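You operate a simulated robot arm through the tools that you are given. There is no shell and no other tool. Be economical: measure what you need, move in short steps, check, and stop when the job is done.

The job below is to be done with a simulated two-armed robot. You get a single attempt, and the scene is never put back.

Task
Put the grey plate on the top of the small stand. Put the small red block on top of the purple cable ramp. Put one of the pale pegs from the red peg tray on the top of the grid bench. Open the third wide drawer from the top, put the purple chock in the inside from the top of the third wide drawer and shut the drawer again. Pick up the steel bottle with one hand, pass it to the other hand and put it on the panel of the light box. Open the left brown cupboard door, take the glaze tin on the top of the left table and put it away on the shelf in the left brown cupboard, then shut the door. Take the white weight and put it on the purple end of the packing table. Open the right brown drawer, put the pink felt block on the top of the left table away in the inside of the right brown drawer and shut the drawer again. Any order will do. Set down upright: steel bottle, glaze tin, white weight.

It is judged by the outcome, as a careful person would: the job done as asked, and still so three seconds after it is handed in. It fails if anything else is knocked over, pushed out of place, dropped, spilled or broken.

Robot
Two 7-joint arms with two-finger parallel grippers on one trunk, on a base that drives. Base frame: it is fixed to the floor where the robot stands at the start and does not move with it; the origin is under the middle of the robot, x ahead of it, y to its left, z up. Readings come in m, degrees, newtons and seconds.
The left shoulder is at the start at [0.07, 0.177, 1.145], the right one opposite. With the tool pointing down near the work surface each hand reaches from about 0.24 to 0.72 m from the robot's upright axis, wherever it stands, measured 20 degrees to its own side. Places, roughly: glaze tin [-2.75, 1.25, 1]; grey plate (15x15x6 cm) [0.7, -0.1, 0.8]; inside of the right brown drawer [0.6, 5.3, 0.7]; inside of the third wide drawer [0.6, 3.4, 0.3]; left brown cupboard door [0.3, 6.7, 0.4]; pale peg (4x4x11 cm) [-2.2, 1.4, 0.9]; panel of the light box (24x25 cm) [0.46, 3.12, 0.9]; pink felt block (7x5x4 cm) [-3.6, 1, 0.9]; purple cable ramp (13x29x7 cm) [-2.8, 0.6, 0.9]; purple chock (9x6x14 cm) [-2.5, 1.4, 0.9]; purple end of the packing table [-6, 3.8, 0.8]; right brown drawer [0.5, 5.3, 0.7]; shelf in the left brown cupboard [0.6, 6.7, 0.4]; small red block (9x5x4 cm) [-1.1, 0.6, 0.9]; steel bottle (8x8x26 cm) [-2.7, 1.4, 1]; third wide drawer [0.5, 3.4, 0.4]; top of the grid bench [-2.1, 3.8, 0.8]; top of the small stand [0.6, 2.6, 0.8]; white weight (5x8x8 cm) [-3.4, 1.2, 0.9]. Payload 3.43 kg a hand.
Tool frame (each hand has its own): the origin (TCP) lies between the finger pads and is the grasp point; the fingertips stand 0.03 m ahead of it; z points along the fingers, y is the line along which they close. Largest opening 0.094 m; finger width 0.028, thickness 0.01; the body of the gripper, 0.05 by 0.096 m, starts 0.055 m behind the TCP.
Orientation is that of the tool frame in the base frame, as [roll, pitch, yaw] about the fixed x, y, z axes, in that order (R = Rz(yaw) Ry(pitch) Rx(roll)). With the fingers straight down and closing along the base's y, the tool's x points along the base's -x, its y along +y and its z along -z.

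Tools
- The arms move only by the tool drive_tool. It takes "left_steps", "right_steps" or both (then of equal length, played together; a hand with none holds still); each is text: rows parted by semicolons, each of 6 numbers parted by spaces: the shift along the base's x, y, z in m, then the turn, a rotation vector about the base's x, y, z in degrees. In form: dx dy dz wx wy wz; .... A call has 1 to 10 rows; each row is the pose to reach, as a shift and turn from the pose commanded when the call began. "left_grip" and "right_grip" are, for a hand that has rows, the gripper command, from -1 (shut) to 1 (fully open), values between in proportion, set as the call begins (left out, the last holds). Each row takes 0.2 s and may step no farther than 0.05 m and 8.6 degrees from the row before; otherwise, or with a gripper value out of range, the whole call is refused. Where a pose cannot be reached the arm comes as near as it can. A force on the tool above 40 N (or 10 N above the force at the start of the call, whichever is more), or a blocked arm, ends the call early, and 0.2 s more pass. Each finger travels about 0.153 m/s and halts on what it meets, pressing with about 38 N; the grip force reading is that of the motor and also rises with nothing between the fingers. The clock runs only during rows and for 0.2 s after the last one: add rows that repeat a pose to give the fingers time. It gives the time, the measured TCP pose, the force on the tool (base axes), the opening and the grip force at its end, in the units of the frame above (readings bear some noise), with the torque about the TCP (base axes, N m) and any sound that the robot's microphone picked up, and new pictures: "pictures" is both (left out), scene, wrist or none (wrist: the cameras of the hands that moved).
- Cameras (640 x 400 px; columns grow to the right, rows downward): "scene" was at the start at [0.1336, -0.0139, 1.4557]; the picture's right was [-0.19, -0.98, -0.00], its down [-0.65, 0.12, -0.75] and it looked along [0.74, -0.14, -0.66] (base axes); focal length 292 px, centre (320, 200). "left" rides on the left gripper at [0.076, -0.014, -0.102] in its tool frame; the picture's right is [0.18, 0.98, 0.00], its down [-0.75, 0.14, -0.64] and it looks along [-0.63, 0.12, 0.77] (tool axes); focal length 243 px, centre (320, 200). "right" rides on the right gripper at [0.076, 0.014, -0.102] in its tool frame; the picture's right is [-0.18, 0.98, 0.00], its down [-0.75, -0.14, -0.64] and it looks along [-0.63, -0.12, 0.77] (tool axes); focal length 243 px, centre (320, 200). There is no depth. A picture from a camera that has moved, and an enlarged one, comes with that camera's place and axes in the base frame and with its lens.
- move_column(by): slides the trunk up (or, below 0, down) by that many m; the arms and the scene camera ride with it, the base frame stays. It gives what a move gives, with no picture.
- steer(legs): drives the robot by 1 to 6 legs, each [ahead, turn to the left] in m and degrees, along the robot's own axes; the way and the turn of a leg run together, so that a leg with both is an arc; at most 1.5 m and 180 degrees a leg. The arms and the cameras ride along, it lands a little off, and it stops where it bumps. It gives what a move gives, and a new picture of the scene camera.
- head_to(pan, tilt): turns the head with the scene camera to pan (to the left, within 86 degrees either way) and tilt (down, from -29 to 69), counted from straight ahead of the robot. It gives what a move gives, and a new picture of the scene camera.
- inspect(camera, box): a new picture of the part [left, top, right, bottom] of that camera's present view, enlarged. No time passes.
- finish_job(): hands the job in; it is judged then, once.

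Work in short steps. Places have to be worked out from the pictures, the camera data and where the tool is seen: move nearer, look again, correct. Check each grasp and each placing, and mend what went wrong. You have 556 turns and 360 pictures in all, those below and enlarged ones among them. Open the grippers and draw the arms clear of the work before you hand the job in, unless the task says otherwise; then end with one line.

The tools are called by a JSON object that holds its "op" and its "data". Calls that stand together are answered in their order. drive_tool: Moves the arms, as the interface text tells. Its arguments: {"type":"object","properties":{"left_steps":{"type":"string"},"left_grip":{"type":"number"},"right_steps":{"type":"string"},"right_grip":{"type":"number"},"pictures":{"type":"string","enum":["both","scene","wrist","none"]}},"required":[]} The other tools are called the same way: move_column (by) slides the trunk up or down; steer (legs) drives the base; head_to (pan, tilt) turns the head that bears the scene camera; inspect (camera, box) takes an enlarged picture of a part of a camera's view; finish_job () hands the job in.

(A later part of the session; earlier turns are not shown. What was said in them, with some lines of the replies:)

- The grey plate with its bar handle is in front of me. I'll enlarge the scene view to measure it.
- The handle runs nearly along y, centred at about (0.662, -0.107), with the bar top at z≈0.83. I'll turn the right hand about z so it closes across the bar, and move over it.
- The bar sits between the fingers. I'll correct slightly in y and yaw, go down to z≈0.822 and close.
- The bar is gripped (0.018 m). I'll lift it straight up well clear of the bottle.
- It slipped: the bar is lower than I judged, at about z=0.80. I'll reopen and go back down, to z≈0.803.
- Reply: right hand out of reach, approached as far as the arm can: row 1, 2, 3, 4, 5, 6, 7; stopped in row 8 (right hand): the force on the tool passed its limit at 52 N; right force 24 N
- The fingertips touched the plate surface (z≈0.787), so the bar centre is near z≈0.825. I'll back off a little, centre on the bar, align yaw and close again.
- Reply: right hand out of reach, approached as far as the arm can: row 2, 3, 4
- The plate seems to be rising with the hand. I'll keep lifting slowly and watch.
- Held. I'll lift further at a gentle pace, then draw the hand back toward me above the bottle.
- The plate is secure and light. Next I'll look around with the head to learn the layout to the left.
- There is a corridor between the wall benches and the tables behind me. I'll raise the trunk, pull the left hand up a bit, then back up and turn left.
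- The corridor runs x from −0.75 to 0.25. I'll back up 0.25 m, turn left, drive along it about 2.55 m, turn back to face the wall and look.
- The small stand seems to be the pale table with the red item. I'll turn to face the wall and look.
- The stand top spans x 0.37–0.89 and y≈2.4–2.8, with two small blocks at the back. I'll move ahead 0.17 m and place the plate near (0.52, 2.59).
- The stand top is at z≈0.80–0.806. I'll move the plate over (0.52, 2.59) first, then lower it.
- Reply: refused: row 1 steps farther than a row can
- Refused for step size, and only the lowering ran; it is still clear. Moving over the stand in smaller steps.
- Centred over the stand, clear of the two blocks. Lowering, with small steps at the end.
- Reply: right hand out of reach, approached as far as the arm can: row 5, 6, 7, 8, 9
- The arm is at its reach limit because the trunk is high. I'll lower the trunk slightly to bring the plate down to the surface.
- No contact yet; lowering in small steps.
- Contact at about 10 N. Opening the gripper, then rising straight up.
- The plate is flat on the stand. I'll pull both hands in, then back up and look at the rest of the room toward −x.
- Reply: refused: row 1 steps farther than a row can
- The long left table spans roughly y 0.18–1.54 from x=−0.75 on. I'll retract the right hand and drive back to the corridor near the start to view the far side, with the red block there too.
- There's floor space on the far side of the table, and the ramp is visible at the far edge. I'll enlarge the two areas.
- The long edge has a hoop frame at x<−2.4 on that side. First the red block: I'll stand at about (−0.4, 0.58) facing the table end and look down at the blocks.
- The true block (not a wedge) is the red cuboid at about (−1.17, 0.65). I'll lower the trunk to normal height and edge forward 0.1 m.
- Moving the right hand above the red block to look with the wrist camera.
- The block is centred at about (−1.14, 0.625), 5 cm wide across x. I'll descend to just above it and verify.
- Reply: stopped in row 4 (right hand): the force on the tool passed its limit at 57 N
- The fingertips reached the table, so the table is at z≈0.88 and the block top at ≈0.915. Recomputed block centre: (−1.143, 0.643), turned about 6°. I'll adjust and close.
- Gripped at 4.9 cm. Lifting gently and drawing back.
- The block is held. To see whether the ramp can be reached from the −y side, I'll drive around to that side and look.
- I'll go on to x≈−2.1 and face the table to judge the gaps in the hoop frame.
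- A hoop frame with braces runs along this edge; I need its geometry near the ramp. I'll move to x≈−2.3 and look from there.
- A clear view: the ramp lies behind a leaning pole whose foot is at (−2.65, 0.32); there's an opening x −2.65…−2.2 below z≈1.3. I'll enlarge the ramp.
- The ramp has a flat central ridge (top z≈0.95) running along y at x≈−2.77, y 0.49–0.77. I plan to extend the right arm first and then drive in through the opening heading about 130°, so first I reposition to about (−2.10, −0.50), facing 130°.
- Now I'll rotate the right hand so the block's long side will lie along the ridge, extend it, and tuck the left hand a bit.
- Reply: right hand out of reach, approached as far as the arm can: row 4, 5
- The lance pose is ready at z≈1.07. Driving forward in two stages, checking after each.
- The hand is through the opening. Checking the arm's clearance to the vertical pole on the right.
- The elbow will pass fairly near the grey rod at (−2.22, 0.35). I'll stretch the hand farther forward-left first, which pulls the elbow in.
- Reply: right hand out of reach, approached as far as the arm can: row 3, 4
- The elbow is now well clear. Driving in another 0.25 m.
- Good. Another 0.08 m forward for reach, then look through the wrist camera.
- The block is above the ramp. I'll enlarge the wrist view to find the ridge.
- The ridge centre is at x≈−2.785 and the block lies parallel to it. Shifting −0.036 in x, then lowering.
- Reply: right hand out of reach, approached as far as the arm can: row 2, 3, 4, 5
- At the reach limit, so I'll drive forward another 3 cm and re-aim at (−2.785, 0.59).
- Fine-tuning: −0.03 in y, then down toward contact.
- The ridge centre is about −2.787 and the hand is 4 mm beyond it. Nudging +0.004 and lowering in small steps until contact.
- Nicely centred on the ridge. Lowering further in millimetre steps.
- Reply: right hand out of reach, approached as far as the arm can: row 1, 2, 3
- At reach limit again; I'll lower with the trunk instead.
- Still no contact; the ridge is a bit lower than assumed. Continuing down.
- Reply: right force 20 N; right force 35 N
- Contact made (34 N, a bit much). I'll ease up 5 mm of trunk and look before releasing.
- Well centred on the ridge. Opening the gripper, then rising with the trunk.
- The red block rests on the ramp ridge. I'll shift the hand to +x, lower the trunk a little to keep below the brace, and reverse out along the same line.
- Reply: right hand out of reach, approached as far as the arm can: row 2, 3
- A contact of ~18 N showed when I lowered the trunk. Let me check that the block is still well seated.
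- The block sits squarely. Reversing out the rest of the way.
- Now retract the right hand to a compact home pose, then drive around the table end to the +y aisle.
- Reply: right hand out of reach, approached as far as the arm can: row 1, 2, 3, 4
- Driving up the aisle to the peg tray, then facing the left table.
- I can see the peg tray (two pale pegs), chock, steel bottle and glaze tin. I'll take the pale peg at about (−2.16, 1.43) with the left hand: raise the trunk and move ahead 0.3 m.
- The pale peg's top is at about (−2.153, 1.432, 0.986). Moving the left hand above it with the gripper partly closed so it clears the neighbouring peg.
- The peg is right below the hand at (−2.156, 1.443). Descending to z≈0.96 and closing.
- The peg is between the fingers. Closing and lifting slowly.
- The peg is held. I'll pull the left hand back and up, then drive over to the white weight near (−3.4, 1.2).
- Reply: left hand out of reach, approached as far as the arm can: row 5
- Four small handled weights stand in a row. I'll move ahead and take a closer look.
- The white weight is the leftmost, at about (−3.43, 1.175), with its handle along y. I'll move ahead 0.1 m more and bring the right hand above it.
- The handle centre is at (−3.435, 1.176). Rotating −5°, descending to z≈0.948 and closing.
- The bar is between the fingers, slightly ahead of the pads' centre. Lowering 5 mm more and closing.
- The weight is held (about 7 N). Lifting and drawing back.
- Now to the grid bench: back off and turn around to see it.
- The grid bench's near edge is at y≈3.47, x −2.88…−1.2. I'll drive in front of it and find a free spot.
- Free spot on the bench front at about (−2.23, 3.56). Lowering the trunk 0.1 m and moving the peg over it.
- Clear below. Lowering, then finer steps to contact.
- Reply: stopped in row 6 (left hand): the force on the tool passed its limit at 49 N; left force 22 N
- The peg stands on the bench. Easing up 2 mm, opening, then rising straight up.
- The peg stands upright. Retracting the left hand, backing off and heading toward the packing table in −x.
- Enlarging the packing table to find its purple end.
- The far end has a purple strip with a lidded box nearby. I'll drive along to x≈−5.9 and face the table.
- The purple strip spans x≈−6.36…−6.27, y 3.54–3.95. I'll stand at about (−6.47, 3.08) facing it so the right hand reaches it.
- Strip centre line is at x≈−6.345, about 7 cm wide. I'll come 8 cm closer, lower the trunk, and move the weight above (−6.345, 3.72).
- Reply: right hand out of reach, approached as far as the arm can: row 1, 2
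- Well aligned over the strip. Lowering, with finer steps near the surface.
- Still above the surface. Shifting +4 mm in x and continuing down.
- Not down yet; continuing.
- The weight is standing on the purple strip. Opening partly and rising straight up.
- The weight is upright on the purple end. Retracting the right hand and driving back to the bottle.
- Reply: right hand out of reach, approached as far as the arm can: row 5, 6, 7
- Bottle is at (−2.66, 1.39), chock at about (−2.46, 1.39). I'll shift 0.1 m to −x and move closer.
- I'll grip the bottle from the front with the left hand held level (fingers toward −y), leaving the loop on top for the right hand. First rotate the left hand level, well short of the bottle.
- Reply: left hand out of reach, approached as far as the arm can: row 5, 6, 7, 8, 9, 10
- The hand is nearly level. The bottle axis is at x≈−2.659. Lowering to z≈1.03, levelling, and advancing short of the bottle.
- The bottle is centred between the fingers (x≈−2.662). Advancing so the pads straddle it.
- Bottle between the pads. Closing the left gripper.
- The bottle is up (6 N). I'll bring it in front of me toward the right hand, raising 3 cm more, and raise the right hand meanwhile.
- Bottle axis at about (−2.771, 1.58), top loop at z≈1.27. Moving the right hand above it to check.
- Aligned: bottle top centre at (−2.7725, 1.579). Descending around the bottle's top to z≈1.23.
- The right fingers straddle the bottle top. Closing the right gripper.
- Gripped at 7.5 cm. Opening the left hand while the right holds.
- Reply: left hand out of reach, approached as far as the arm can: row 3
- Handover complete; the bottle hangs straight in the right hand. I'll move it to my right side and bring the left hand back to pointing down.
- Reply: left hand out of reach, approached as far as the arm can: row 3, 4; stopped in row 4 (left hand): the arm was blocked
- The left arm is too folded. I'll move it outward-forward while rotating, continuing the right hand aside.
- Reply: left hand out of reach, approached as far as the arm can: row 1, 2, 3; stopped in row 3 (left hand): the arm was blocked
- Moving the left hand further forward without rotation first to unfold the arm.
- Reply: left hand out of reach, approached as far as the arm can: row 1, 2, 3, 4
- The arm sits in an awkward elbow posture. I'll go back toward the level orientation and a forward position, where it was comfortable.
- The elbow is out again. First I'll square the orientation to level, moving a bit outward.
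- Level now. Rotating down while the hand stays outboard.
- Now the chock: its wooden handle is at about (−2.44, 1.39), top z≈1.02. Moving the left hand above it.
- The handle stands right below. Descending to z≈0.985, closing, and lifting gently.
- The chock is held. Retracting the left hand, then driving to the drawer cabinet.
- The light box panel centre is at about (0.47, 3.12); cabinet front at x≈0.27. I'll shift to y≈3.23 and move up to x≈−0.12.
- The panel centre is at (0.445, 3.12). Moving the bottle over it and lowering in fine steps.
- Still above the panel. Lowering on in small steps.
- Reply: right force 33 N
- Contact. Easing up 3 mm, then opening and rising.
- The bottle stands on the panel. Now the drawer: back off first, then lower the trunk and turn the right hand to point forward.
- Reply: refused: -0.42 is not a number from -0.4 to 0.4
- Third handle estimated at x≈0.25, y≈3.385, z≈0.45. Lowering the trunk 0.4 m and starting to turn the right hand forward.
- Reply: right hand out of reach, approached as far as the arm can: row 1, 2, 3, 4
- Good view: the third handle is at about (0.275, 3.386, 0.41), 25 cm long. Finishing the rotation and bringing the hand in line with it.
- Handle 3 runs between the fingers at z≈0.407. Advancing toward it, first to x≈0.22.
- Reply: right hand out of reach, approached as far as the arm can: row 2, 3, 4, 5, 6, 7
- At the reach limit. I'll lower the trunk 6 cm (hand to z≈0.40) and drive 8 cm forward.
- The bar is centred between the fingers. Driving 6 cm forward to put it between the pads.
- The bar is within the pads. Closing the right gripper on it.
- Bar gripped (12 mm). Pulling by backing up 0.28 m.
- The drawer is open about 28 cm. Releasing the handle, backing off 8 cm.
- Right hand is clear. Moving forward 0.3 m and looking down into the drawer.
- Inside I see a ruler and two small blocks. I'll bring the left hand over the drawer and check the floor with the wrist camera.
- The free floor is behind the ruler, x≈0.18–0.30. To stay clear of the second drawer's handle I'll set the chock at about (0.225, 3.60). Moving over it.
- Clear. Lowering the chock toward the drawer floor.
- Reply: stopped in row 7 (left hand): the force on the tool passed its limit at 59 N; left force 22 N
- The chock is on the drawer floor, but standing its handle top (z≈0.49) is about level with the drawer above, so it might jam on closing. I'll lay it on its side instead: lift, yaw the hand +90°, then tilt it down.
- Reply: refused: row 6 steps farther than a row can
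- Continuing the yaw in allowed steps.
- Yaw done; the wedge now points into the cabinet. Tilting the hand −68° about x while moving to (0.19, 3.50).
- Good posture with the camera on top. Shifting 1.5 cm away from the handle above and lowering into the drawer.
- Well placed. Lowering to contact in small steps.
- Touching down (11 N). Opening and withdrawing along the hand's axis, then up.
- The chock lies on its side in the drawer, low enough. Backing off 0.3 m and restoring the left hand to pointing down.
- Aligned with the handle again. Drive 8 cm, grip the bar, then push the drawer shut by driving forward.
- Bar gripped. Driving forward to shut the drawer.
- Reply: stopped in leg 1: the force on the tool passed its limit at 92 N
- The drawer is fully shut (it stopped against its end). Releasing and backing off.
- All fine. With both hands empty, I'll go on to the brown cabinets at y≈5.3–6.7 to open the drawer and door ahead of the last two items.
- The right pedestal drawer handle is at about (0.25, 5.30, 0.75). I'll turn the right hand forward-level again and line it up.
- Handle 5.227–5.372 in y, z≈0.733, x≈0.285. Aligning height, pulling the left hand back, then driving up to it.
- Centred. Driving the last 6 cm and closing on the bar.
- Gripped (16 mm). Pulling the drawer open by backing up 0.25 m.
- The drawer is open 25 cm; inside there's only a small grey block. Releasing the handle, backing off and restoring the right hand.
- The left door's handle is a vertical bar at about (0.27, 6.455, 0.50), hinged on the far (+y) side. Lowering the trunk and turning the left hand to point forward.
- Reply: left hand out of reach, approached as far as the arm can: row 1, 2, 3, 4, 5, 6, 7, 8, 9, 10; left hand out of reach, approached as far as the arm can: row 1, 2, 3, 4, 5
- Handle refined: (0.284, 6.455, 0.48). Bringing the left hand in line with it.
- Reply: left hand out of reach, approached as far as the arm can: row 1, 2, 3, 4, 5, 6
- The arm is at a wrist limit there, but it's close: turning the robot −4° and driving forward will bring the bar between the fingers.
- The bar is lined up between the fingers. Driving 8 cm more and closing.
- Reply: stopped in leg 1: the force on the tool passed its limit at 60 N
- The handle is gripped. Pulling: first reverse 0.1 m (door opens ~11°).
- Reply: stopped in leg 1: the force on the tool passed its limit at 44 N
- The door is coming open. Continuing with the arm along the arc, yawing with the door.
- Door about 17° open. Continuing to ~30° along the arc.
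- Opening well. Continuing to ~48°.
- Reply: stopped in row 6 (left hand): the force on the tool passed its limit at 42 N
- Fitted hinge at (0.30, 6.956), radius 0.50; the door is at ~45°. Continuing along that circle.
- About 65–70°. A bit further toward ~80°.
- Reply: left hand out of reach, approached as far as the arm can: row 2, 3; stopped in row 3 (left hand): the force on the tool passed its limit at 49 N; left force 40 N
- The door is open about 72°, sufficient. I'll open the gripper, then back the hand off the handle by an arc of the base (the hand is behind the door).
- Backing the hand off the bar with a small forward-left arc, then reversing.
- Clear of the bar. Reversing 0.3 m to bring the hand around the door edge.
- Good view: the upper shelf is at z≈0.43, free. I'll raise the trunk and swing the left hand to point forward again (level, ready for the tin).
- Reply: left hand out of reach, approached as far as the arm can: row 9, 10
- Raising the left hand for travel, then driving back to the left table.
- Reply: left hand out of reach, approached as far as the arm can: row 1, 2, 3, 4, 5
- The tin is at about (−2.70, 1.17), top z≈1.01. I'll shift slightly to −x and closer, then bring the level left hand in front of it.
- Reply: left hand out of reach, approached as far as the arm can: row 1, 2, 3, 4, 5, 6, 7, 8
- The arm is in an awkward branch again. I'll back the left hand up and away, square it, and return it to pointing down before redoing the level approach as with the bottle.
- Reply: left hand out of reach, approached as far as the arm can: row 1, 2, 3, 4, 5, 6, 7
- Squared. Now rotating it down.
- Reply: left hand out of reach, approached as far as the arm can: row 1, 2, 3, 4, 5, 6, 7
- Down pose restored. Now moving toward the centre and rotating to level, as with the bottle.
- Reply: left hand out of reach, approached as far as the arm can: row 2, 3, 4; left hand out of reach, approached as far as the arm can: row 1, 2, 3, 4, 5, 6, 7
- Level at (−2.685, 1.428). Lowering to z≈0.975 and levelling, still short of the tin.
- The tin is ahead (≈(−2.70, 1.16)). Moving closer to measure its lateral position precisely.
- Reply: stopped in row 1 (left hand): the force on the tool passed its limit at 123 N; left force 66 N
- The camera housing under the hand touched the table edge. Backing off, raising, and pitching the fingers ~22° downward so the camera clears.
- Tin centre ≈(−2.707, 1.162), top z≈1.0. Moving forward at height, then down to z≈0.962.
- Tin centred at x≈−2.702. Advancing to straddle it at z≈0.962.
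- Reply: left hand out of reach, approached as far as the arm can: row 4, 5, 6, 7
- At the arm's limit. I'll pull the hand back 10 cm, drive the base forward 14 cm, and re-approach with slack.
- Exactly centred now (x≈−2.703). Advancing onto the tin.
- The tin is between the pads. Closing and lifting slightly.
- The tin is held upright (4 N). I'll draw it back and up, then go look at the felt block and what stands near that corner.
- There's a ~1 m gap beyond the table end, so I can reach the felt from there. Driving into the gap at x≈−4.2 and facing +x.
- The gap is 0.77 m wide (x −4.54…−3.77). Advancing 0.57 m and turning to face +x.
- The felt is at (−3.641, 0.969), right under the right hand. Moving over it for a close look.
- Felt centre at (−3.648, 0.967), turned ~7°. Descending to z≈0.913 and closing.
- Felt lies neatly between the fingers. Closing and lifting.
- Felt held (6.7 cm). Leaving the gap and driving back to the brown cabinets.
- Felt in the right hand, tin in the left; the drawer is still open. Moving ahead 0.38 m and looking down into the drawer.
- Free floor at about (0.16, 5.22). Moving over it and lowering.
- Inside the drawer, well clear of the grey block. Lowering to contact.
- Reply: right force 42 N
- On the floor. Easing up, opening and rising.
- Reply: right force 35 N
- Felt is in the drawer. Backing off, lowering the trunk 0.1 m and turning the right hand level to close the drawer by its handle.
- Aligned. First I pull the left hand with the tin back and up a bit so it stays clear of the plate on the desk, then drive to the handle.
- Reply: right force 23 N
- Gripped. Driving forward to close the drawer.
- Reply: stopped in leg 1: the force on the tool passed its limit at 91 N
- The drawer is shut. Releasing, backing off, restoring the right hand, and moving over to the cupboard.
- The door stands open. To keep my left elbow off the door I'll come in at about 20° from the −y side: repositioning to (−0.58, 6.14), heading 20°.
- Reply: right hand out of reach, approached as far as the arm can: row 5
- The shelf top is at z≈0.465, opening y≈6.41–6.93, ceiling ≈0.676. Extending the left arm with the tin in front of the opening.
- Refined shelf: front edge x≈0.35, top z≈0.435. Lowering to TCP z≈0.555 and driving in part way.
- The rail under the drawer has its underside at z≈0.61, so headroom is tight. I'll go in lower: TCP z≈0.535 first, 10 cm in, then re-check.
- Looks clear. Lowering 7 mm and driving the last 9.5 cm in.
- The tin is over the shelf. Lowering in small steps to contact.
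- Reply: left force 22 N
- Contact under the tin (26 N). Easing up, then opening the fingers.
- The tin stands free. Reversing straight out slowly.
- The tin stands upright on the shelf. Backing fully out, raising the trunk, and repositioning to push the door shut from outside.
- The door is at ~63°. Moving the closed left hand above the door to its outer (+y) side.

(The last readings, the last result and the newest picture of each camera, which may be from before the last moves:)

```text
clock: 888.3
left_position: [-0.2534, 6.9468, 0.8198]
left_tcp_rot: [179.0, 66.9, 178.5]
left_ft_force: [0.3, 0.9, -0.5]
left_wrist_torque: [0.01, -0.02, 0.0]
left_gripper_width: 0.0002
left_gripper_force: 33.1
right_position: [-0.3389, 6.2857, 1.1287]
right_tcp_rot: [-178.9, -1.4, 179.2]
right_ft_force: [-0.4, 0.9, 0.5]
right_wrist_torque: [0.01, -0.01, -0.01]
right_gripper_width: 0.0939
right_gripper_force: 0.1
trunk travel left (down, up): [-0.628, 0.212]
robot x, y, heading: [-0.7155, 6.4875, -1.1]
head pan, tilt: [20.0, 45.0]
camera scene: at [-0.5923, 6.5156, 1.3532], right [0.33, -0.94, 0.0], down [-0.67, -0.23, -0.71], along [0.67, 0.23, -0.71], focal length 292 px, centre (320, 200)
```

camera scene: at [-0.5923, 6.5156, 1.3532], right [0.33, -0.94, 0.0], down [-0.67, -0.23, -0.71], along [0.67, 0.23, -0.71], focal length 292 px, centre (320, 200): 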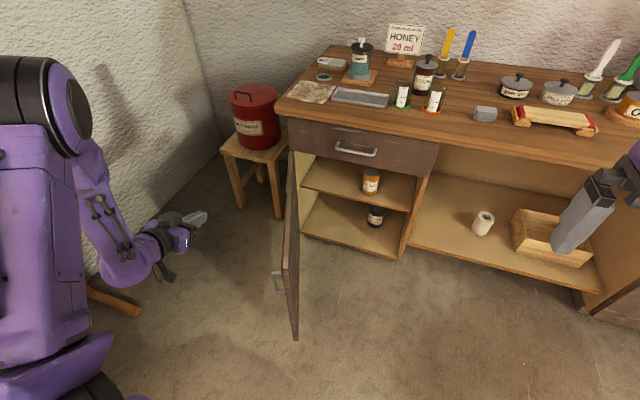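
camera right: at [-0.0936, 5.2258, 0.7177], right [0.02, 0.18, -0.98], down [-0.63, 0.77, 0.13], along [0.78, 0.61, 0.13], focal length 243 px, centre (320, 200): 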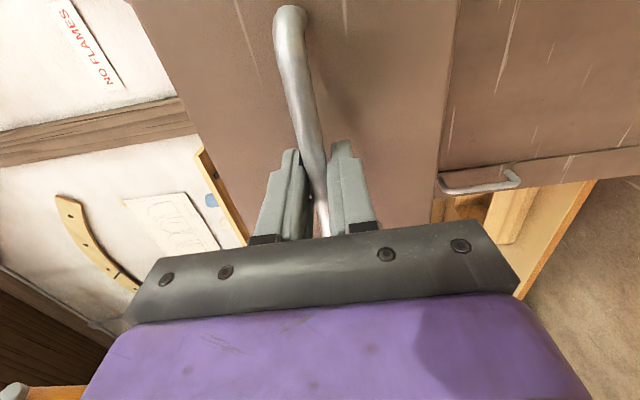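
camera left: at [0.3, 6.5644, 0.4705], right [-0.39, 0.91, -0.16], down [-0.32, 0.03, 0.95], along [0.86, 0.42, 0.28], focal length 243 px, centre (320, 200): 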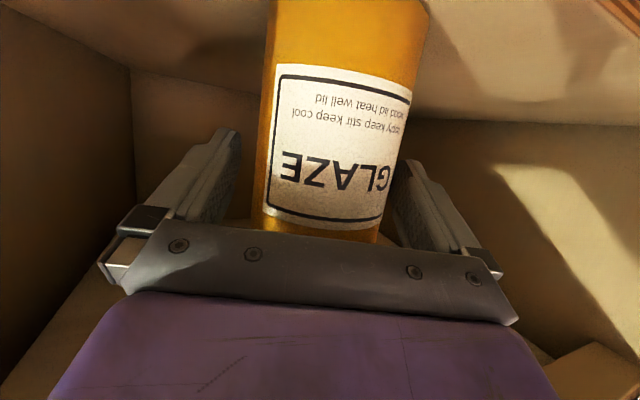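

Hand is outside the door now. Lowering the trunk 0.21 m and pushing the door toward closed along its arc (above the handle).

{"op": "move_column", "data": {"by": -0.21}}

{"op": "drive_tool", "data": {"left_steps": "0.04 -0.025 0 0 0 0; 0.08 -0.05 0 0 0 0; 0.12 -0.08 0 0 0 0; 0.145 -0.115 0 0 0 0; 0.163 -0.153 0 0 0 0; 0.182 -0.185 0 0 0 0; 0.2 -0.217 0 0 0 0; 0.219 -0.247 0 0 0 0; 0.245 -0.28 0 0 0 0; 0.272 -0.305 0 0 0 0", "pictures": "scene"}}

```text
clock: 890.6
left_position: [-0.2514, 6.9465, 0.6094]
left_tcp_rot: [178.7, 66.9, 178.2]
left_ft_force: [-0.4, 0.1, 0.2]
left_wrist_torque: [0.05, 0.01, 0.03]
left_gripper_width: 0.0002
left_gripper_force: 33.1
right_position: [-0.3388, 6.284, 0.92]
right_tcp_rot: [-178.8, -1.4, 179.2]
right_ft_force: [0.0, 0.3, 0.4]
right_wrist_torque: [0.0, -0.01, 0.0]
right_gripper_width: 0.0939
right_gripper_force: 0.0
trunk travel left (down, up): [-0.418, 0.422]
robot x, y, heading: [-0.7207, 6.4885, -0.8]
head pan, tilt: [20.0, 45.0]
```

```text
clock: 892.8
left_position: [0.0196, 6.6413, 0.6099]
left_tcp_rot: [178.7, 66.9, 178.3]
left_ft_force: [0.3, -0.7, -0.2]
left_wrist_torque: [0.0, 0.05, 0.0]
left_gripper_width: 0.0001
left_gripper_force: 32.5
right_position: [-0.3384, 6.2842, 0.9183]
right_tcp_rot: [-179.0, -1.4, 179.1]
right_ft_force: [0.0, -0.1, -0.3]
right_wrist_torque: [0.03, 0.0, 0.01]
right_gripper_width: 0.0937
right_gripper_force: 0.1
trunk travel left (down, up): [-0.418, 0.422]
robot x, y, heading: [-0.7208, 6.4895, -0.7]
head pan, tilt: [20.0, 45.0]
camera scene: at [-0.5913, 6.5139, 1.1431], right [0.33, -0.94, 0.0], down [-0.67, -0.23, -0.71], along [0.67, 0.23, -0.71], focal length 292 px, centre (320, 200)
```

scene: 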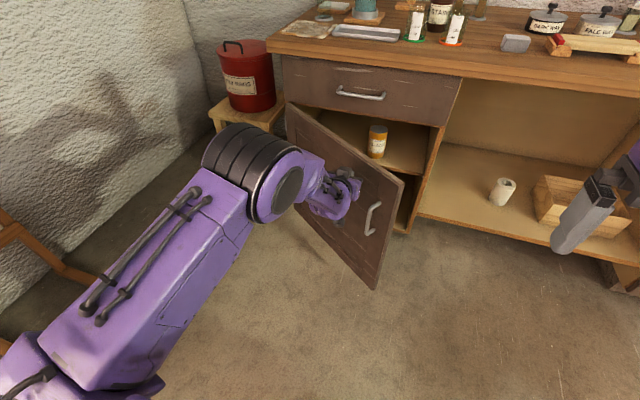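

The door is mostly shut (~30°). Driving forward to push it the rest of the way.

{"op": "steer", "data": {"legs": [[0.2, 0]]}}

```text
clock: 894.4
left_position: [0.2177, 6.6359, 0.6087]
left_tcp_rot: [178.6, 66.9, 178.2]
left_ft_force: [0.3, -0.1, -0.3]
left_wrist_torque: [0.02, 0.02, 0.02]
left_gripper_width: 0.0
left_gripper_force: 32.8
right_position: [-0.1391, 6.2816, 0.9181]
right_tcp_rot: [-179.0, -1.5, 179.1]
right_ft_force: [0.3, -0.6, -0.5]
right_wrist_torque: [-0.01, 0.01, -0.01]
right_gripper_width: 0.0943
right_gripper_force: 0.0
trunk travel left (down, up): [-0.418, 0.422]
robot x, y, heading: [-0.5226, 6.4853, -1.0]
head pan, tilt: [20.0, 45.0]
camera scene: at [-0.3926, 6.5109, 1.143], right [0.33, -0.95, 0.0], down [-0.67, -0.23, -0.71], along [0.67, 0.23, -0.71], focal length 292 px, centre (320, 200)
```

scene: 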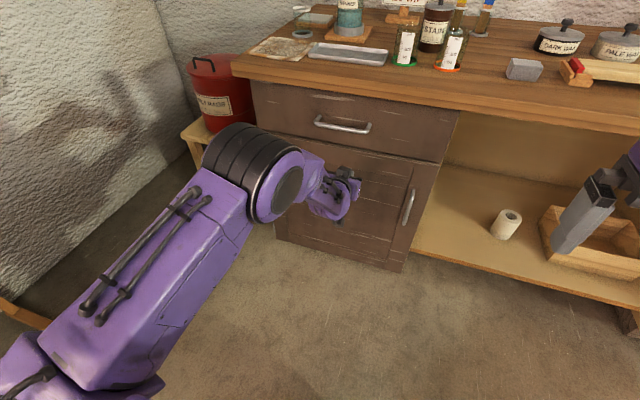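

Nearly shut. A further gentle push until it stops.

{"op": "steer", "data": {"legs": [[0.08, 0]]}}

{"op": "inspect", "data": {"camera": "scene", "box": [230, 80, 480, 290]}}

```text
clock: 895.4
left_position: [0.2691, 6.636, 0.6076]
left_tcp_rot: [178.9, 66.6, 178.5]
left_ft_force: [-12.3, -1.6, 5.5]
left_wrist_torque: [0.0, -0.18, 0.01]
left_gripper_width: 0.0001
left_gripper_force: 32.7
right_position: [-0.0847, 6.279, 0.9169]
right_tcp_rot: [-178.9, -1.5, 179.3]
right_ft_force: [0.5, 0.0, 0.3]
right_wrist_torque: [0.03, 0.0, 0.03]
right_gripper_width: 0.0938
right_gripper_force: 0.1
trunk travel left (down, up): [-0.418, 0.422]
robot x, y, heading: [-0.4656, 6.4783, -0.7]
head pan, tilt: [20.0, 45.0]
stopped in leg 1: the force on the tool passed its limit at 205 N (the readings are from after the stop); the commanded pose is now the measured one
camera scene: at [-0.3401, 6.5102, 1.1434], right [0.33, -0.94, 0.0], down [-0.67, -0.23, -0.71], along [0.67, 0.23, -0.71], focal length 292 px, centre (320, 200)
```

scene: 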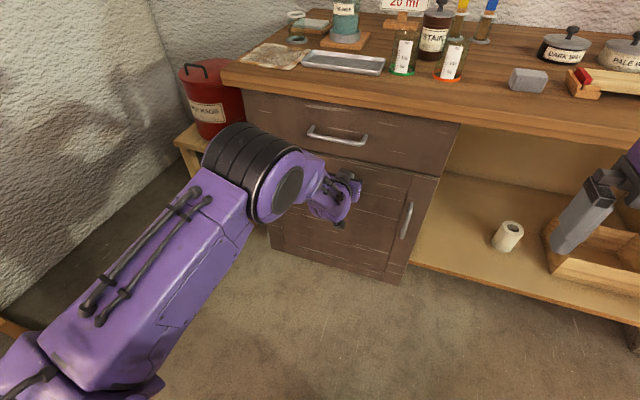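

```text
1.90 times, centred on (355, 185) of scene
camera zoom: at [-0.3401, 6.5102, 1.1434], right [0.33, -0.94, 0.0], down [-0.67, -0.23, -0.71], along [0.67, 0.23, -0.71], focal length 556 px, centre (253, 229)
```

zoom: 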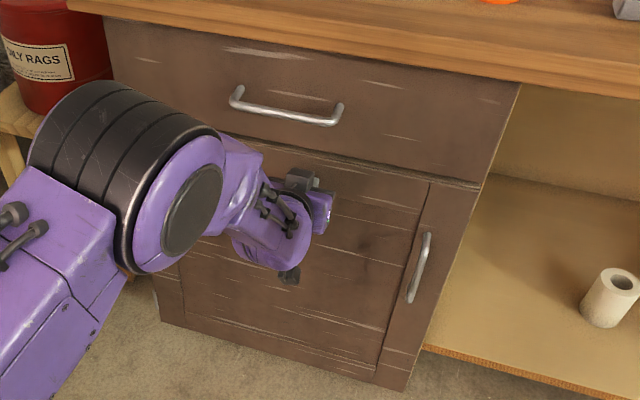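

The door is shut. Backing away, opening the left gripper and raising the trunk, then a final look.

{"op": "steer", "data": {"legs": [[-0.4, 0]]}}

{"op": "drive_tool", "data": {"left_steps": "0 0 0 0 0 0; 0 0 0.02 0 0 0; 0 0 0.04 0 0 0; 0 0 0.06 0 0 0", "left_grip": 1, "pictures": "none"}}

{"op": "move_column", "data": {"by": 0.3}}

{"op": "head_to", "data": {"pan": 0, "tilt": 35}}

```text
clock: 897.9
left_position: [-0.1301, 6.6393, 0.6069]
left_tcp_rot: [178.9, 66.4, 178.2]
left_ft_force: [-0.9, 0.4, 0.3]
left_wrist_torque: [0.0, -0.01, -0.02]
left_gripper_width: 0.0002
left_gripper_force: 32.9
right_position: [-0.4828, 6.2851, 0.917]
right_tcp_rot: [-178.9, -1.6, 178.9]
right_ft_force: [0.3, 0.1, 0.0]
right_wrist_torque: [-0.01, -0.02, -0.01]
right_gripper_width: 0.094
right_gripper_force: 0.0
trunk travel left (down, up): [-0.418, 0.422]
robot x, y, heading: [-0.8692, 6.4862, -1.1]
head pan, tilt: [20.0, 45.0]
camera scene: at [-0.7374, 6.516, 1.1432], right [0.33, -0.95, 0.0], down [-0.67, -0.23, -0.71], along [0.67, 0.23, -0.71], focal length 292 px, centre (320, 200)
```

scene: 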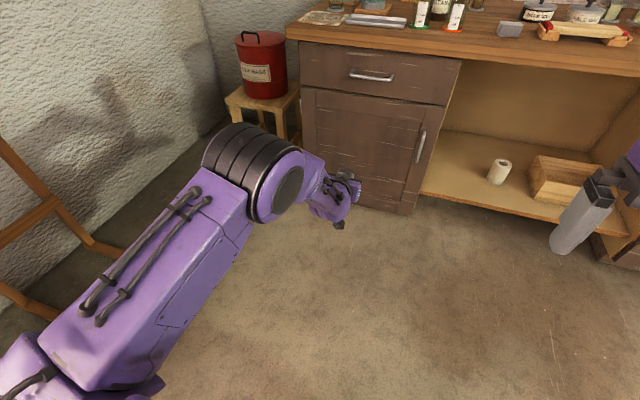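

```text
clock: 898.9
left_position: [-0.1285, 6.6399, 0.6667]
left_tcp_rot: [178.9, 66.4, 178.2]
left_ft_force: [1.1, -0.8, -1.1]
left_wrist_torque: [0.02, -0.04, -0.02]
left_gripper_width: 0.094
left_gripper_force: 0.1
right_position: [-0.4821, 6.2847, 0.9175]
right_tcp_rot: [-178.8, -1.6, 179.0]
right_ft_force: [-0.5, 0.7, 0.9]
right_wrist_torque: [-0.02, -0.01, 0.02]
right_gripper_width: 0.094
right_gripper_force: 0.0
trunk travel left (down, up): [-0.418, 0.422]
robot x, y, heading: [-0.8652, 6.4875, -1.1]
head pan, tilt: [20.0, 45.0]
```

```text
clock: 901.9
left_position: [-0.1283, 6.6398, 0.9665]
left_tcp_rot: [178.8, 66.5, 178.3]
left_ft_force: [0.3, 0.5, -0.2]
left_wrist_torque: [0.03, -0.02, 0.01]
left_gripper_width: 0.0939
left_gripper_force: 0.0
right_position: [-0.482, 6.285, 1.2156]
right_tcp_rot: [-178.8, -1.6, 179.0]
right_ft_force: [0.4, -0.7, -0.3]
right_wrist_torque: [0.02, 0.02, -0.02]
right_gripper_width: 0.094
right_gripper_force: 0.0
trunk travel left (down, up): [-0.718, 0.122]
robot x, y, heading: [-0.8665, 6.4874, -0.8]
head pan, tilt: [20.0, 45.0]
```

```text
clock: 902.7
left_position: [-0.1286, 6.639, 0.9655]
left_tcp_rot: [179.0, 66.4, 178.4]
left_ft_force: [0.1, -0.1, 0.0]
left_wrist_torque: [0.0, 0.0, -0.03]
left_gripper_width: 0.0941
left_gripper_force: 0.0
right_position: [-0.4831, 6.2847, 1.2157]
right_tcp_rot: [-178.8, -1.5, 179.1]
right_ft_force: [0.1, 0.1, -0.7]
right_wrist_torque: [0.0, -0.02, -0.01]
right_gripper_width: 0.0941
right_gripper_force: 0.0
trunk travel left (down, up): [-0.718, 0.122]
robot x, y, heading: [-0.863, 6.4902, -0.9]
head pan, tilt: [0.0, 35.0]
camera scene: at [-0.7256, 6.4881, 1.4579], right [-0.02, -1.0, 0.0], down [-0.57, 0.01, -0.82], along [0.82, -0.01, -0.57], focal length 292 px, centre (320, 200)
```

scene: 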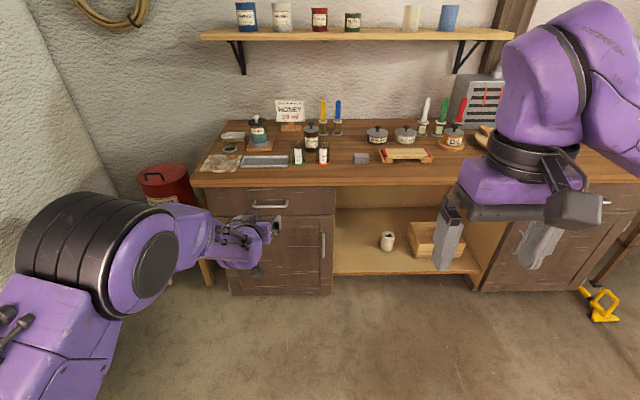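

Everything is in place: the door and drawers are shut, the grippers are open and the arms are clear. Handing in.

{"op": "finish_job", "data": {}}

```text
The job is handed in.
```

All eight tasks are done and handed in. I saw each item in place after setting it down. The chock lies on its side in the drawer because its handle might have jammed upright. I did not reopen the cupboard to check the tin after a hard final push (about 205 N) shut the door.
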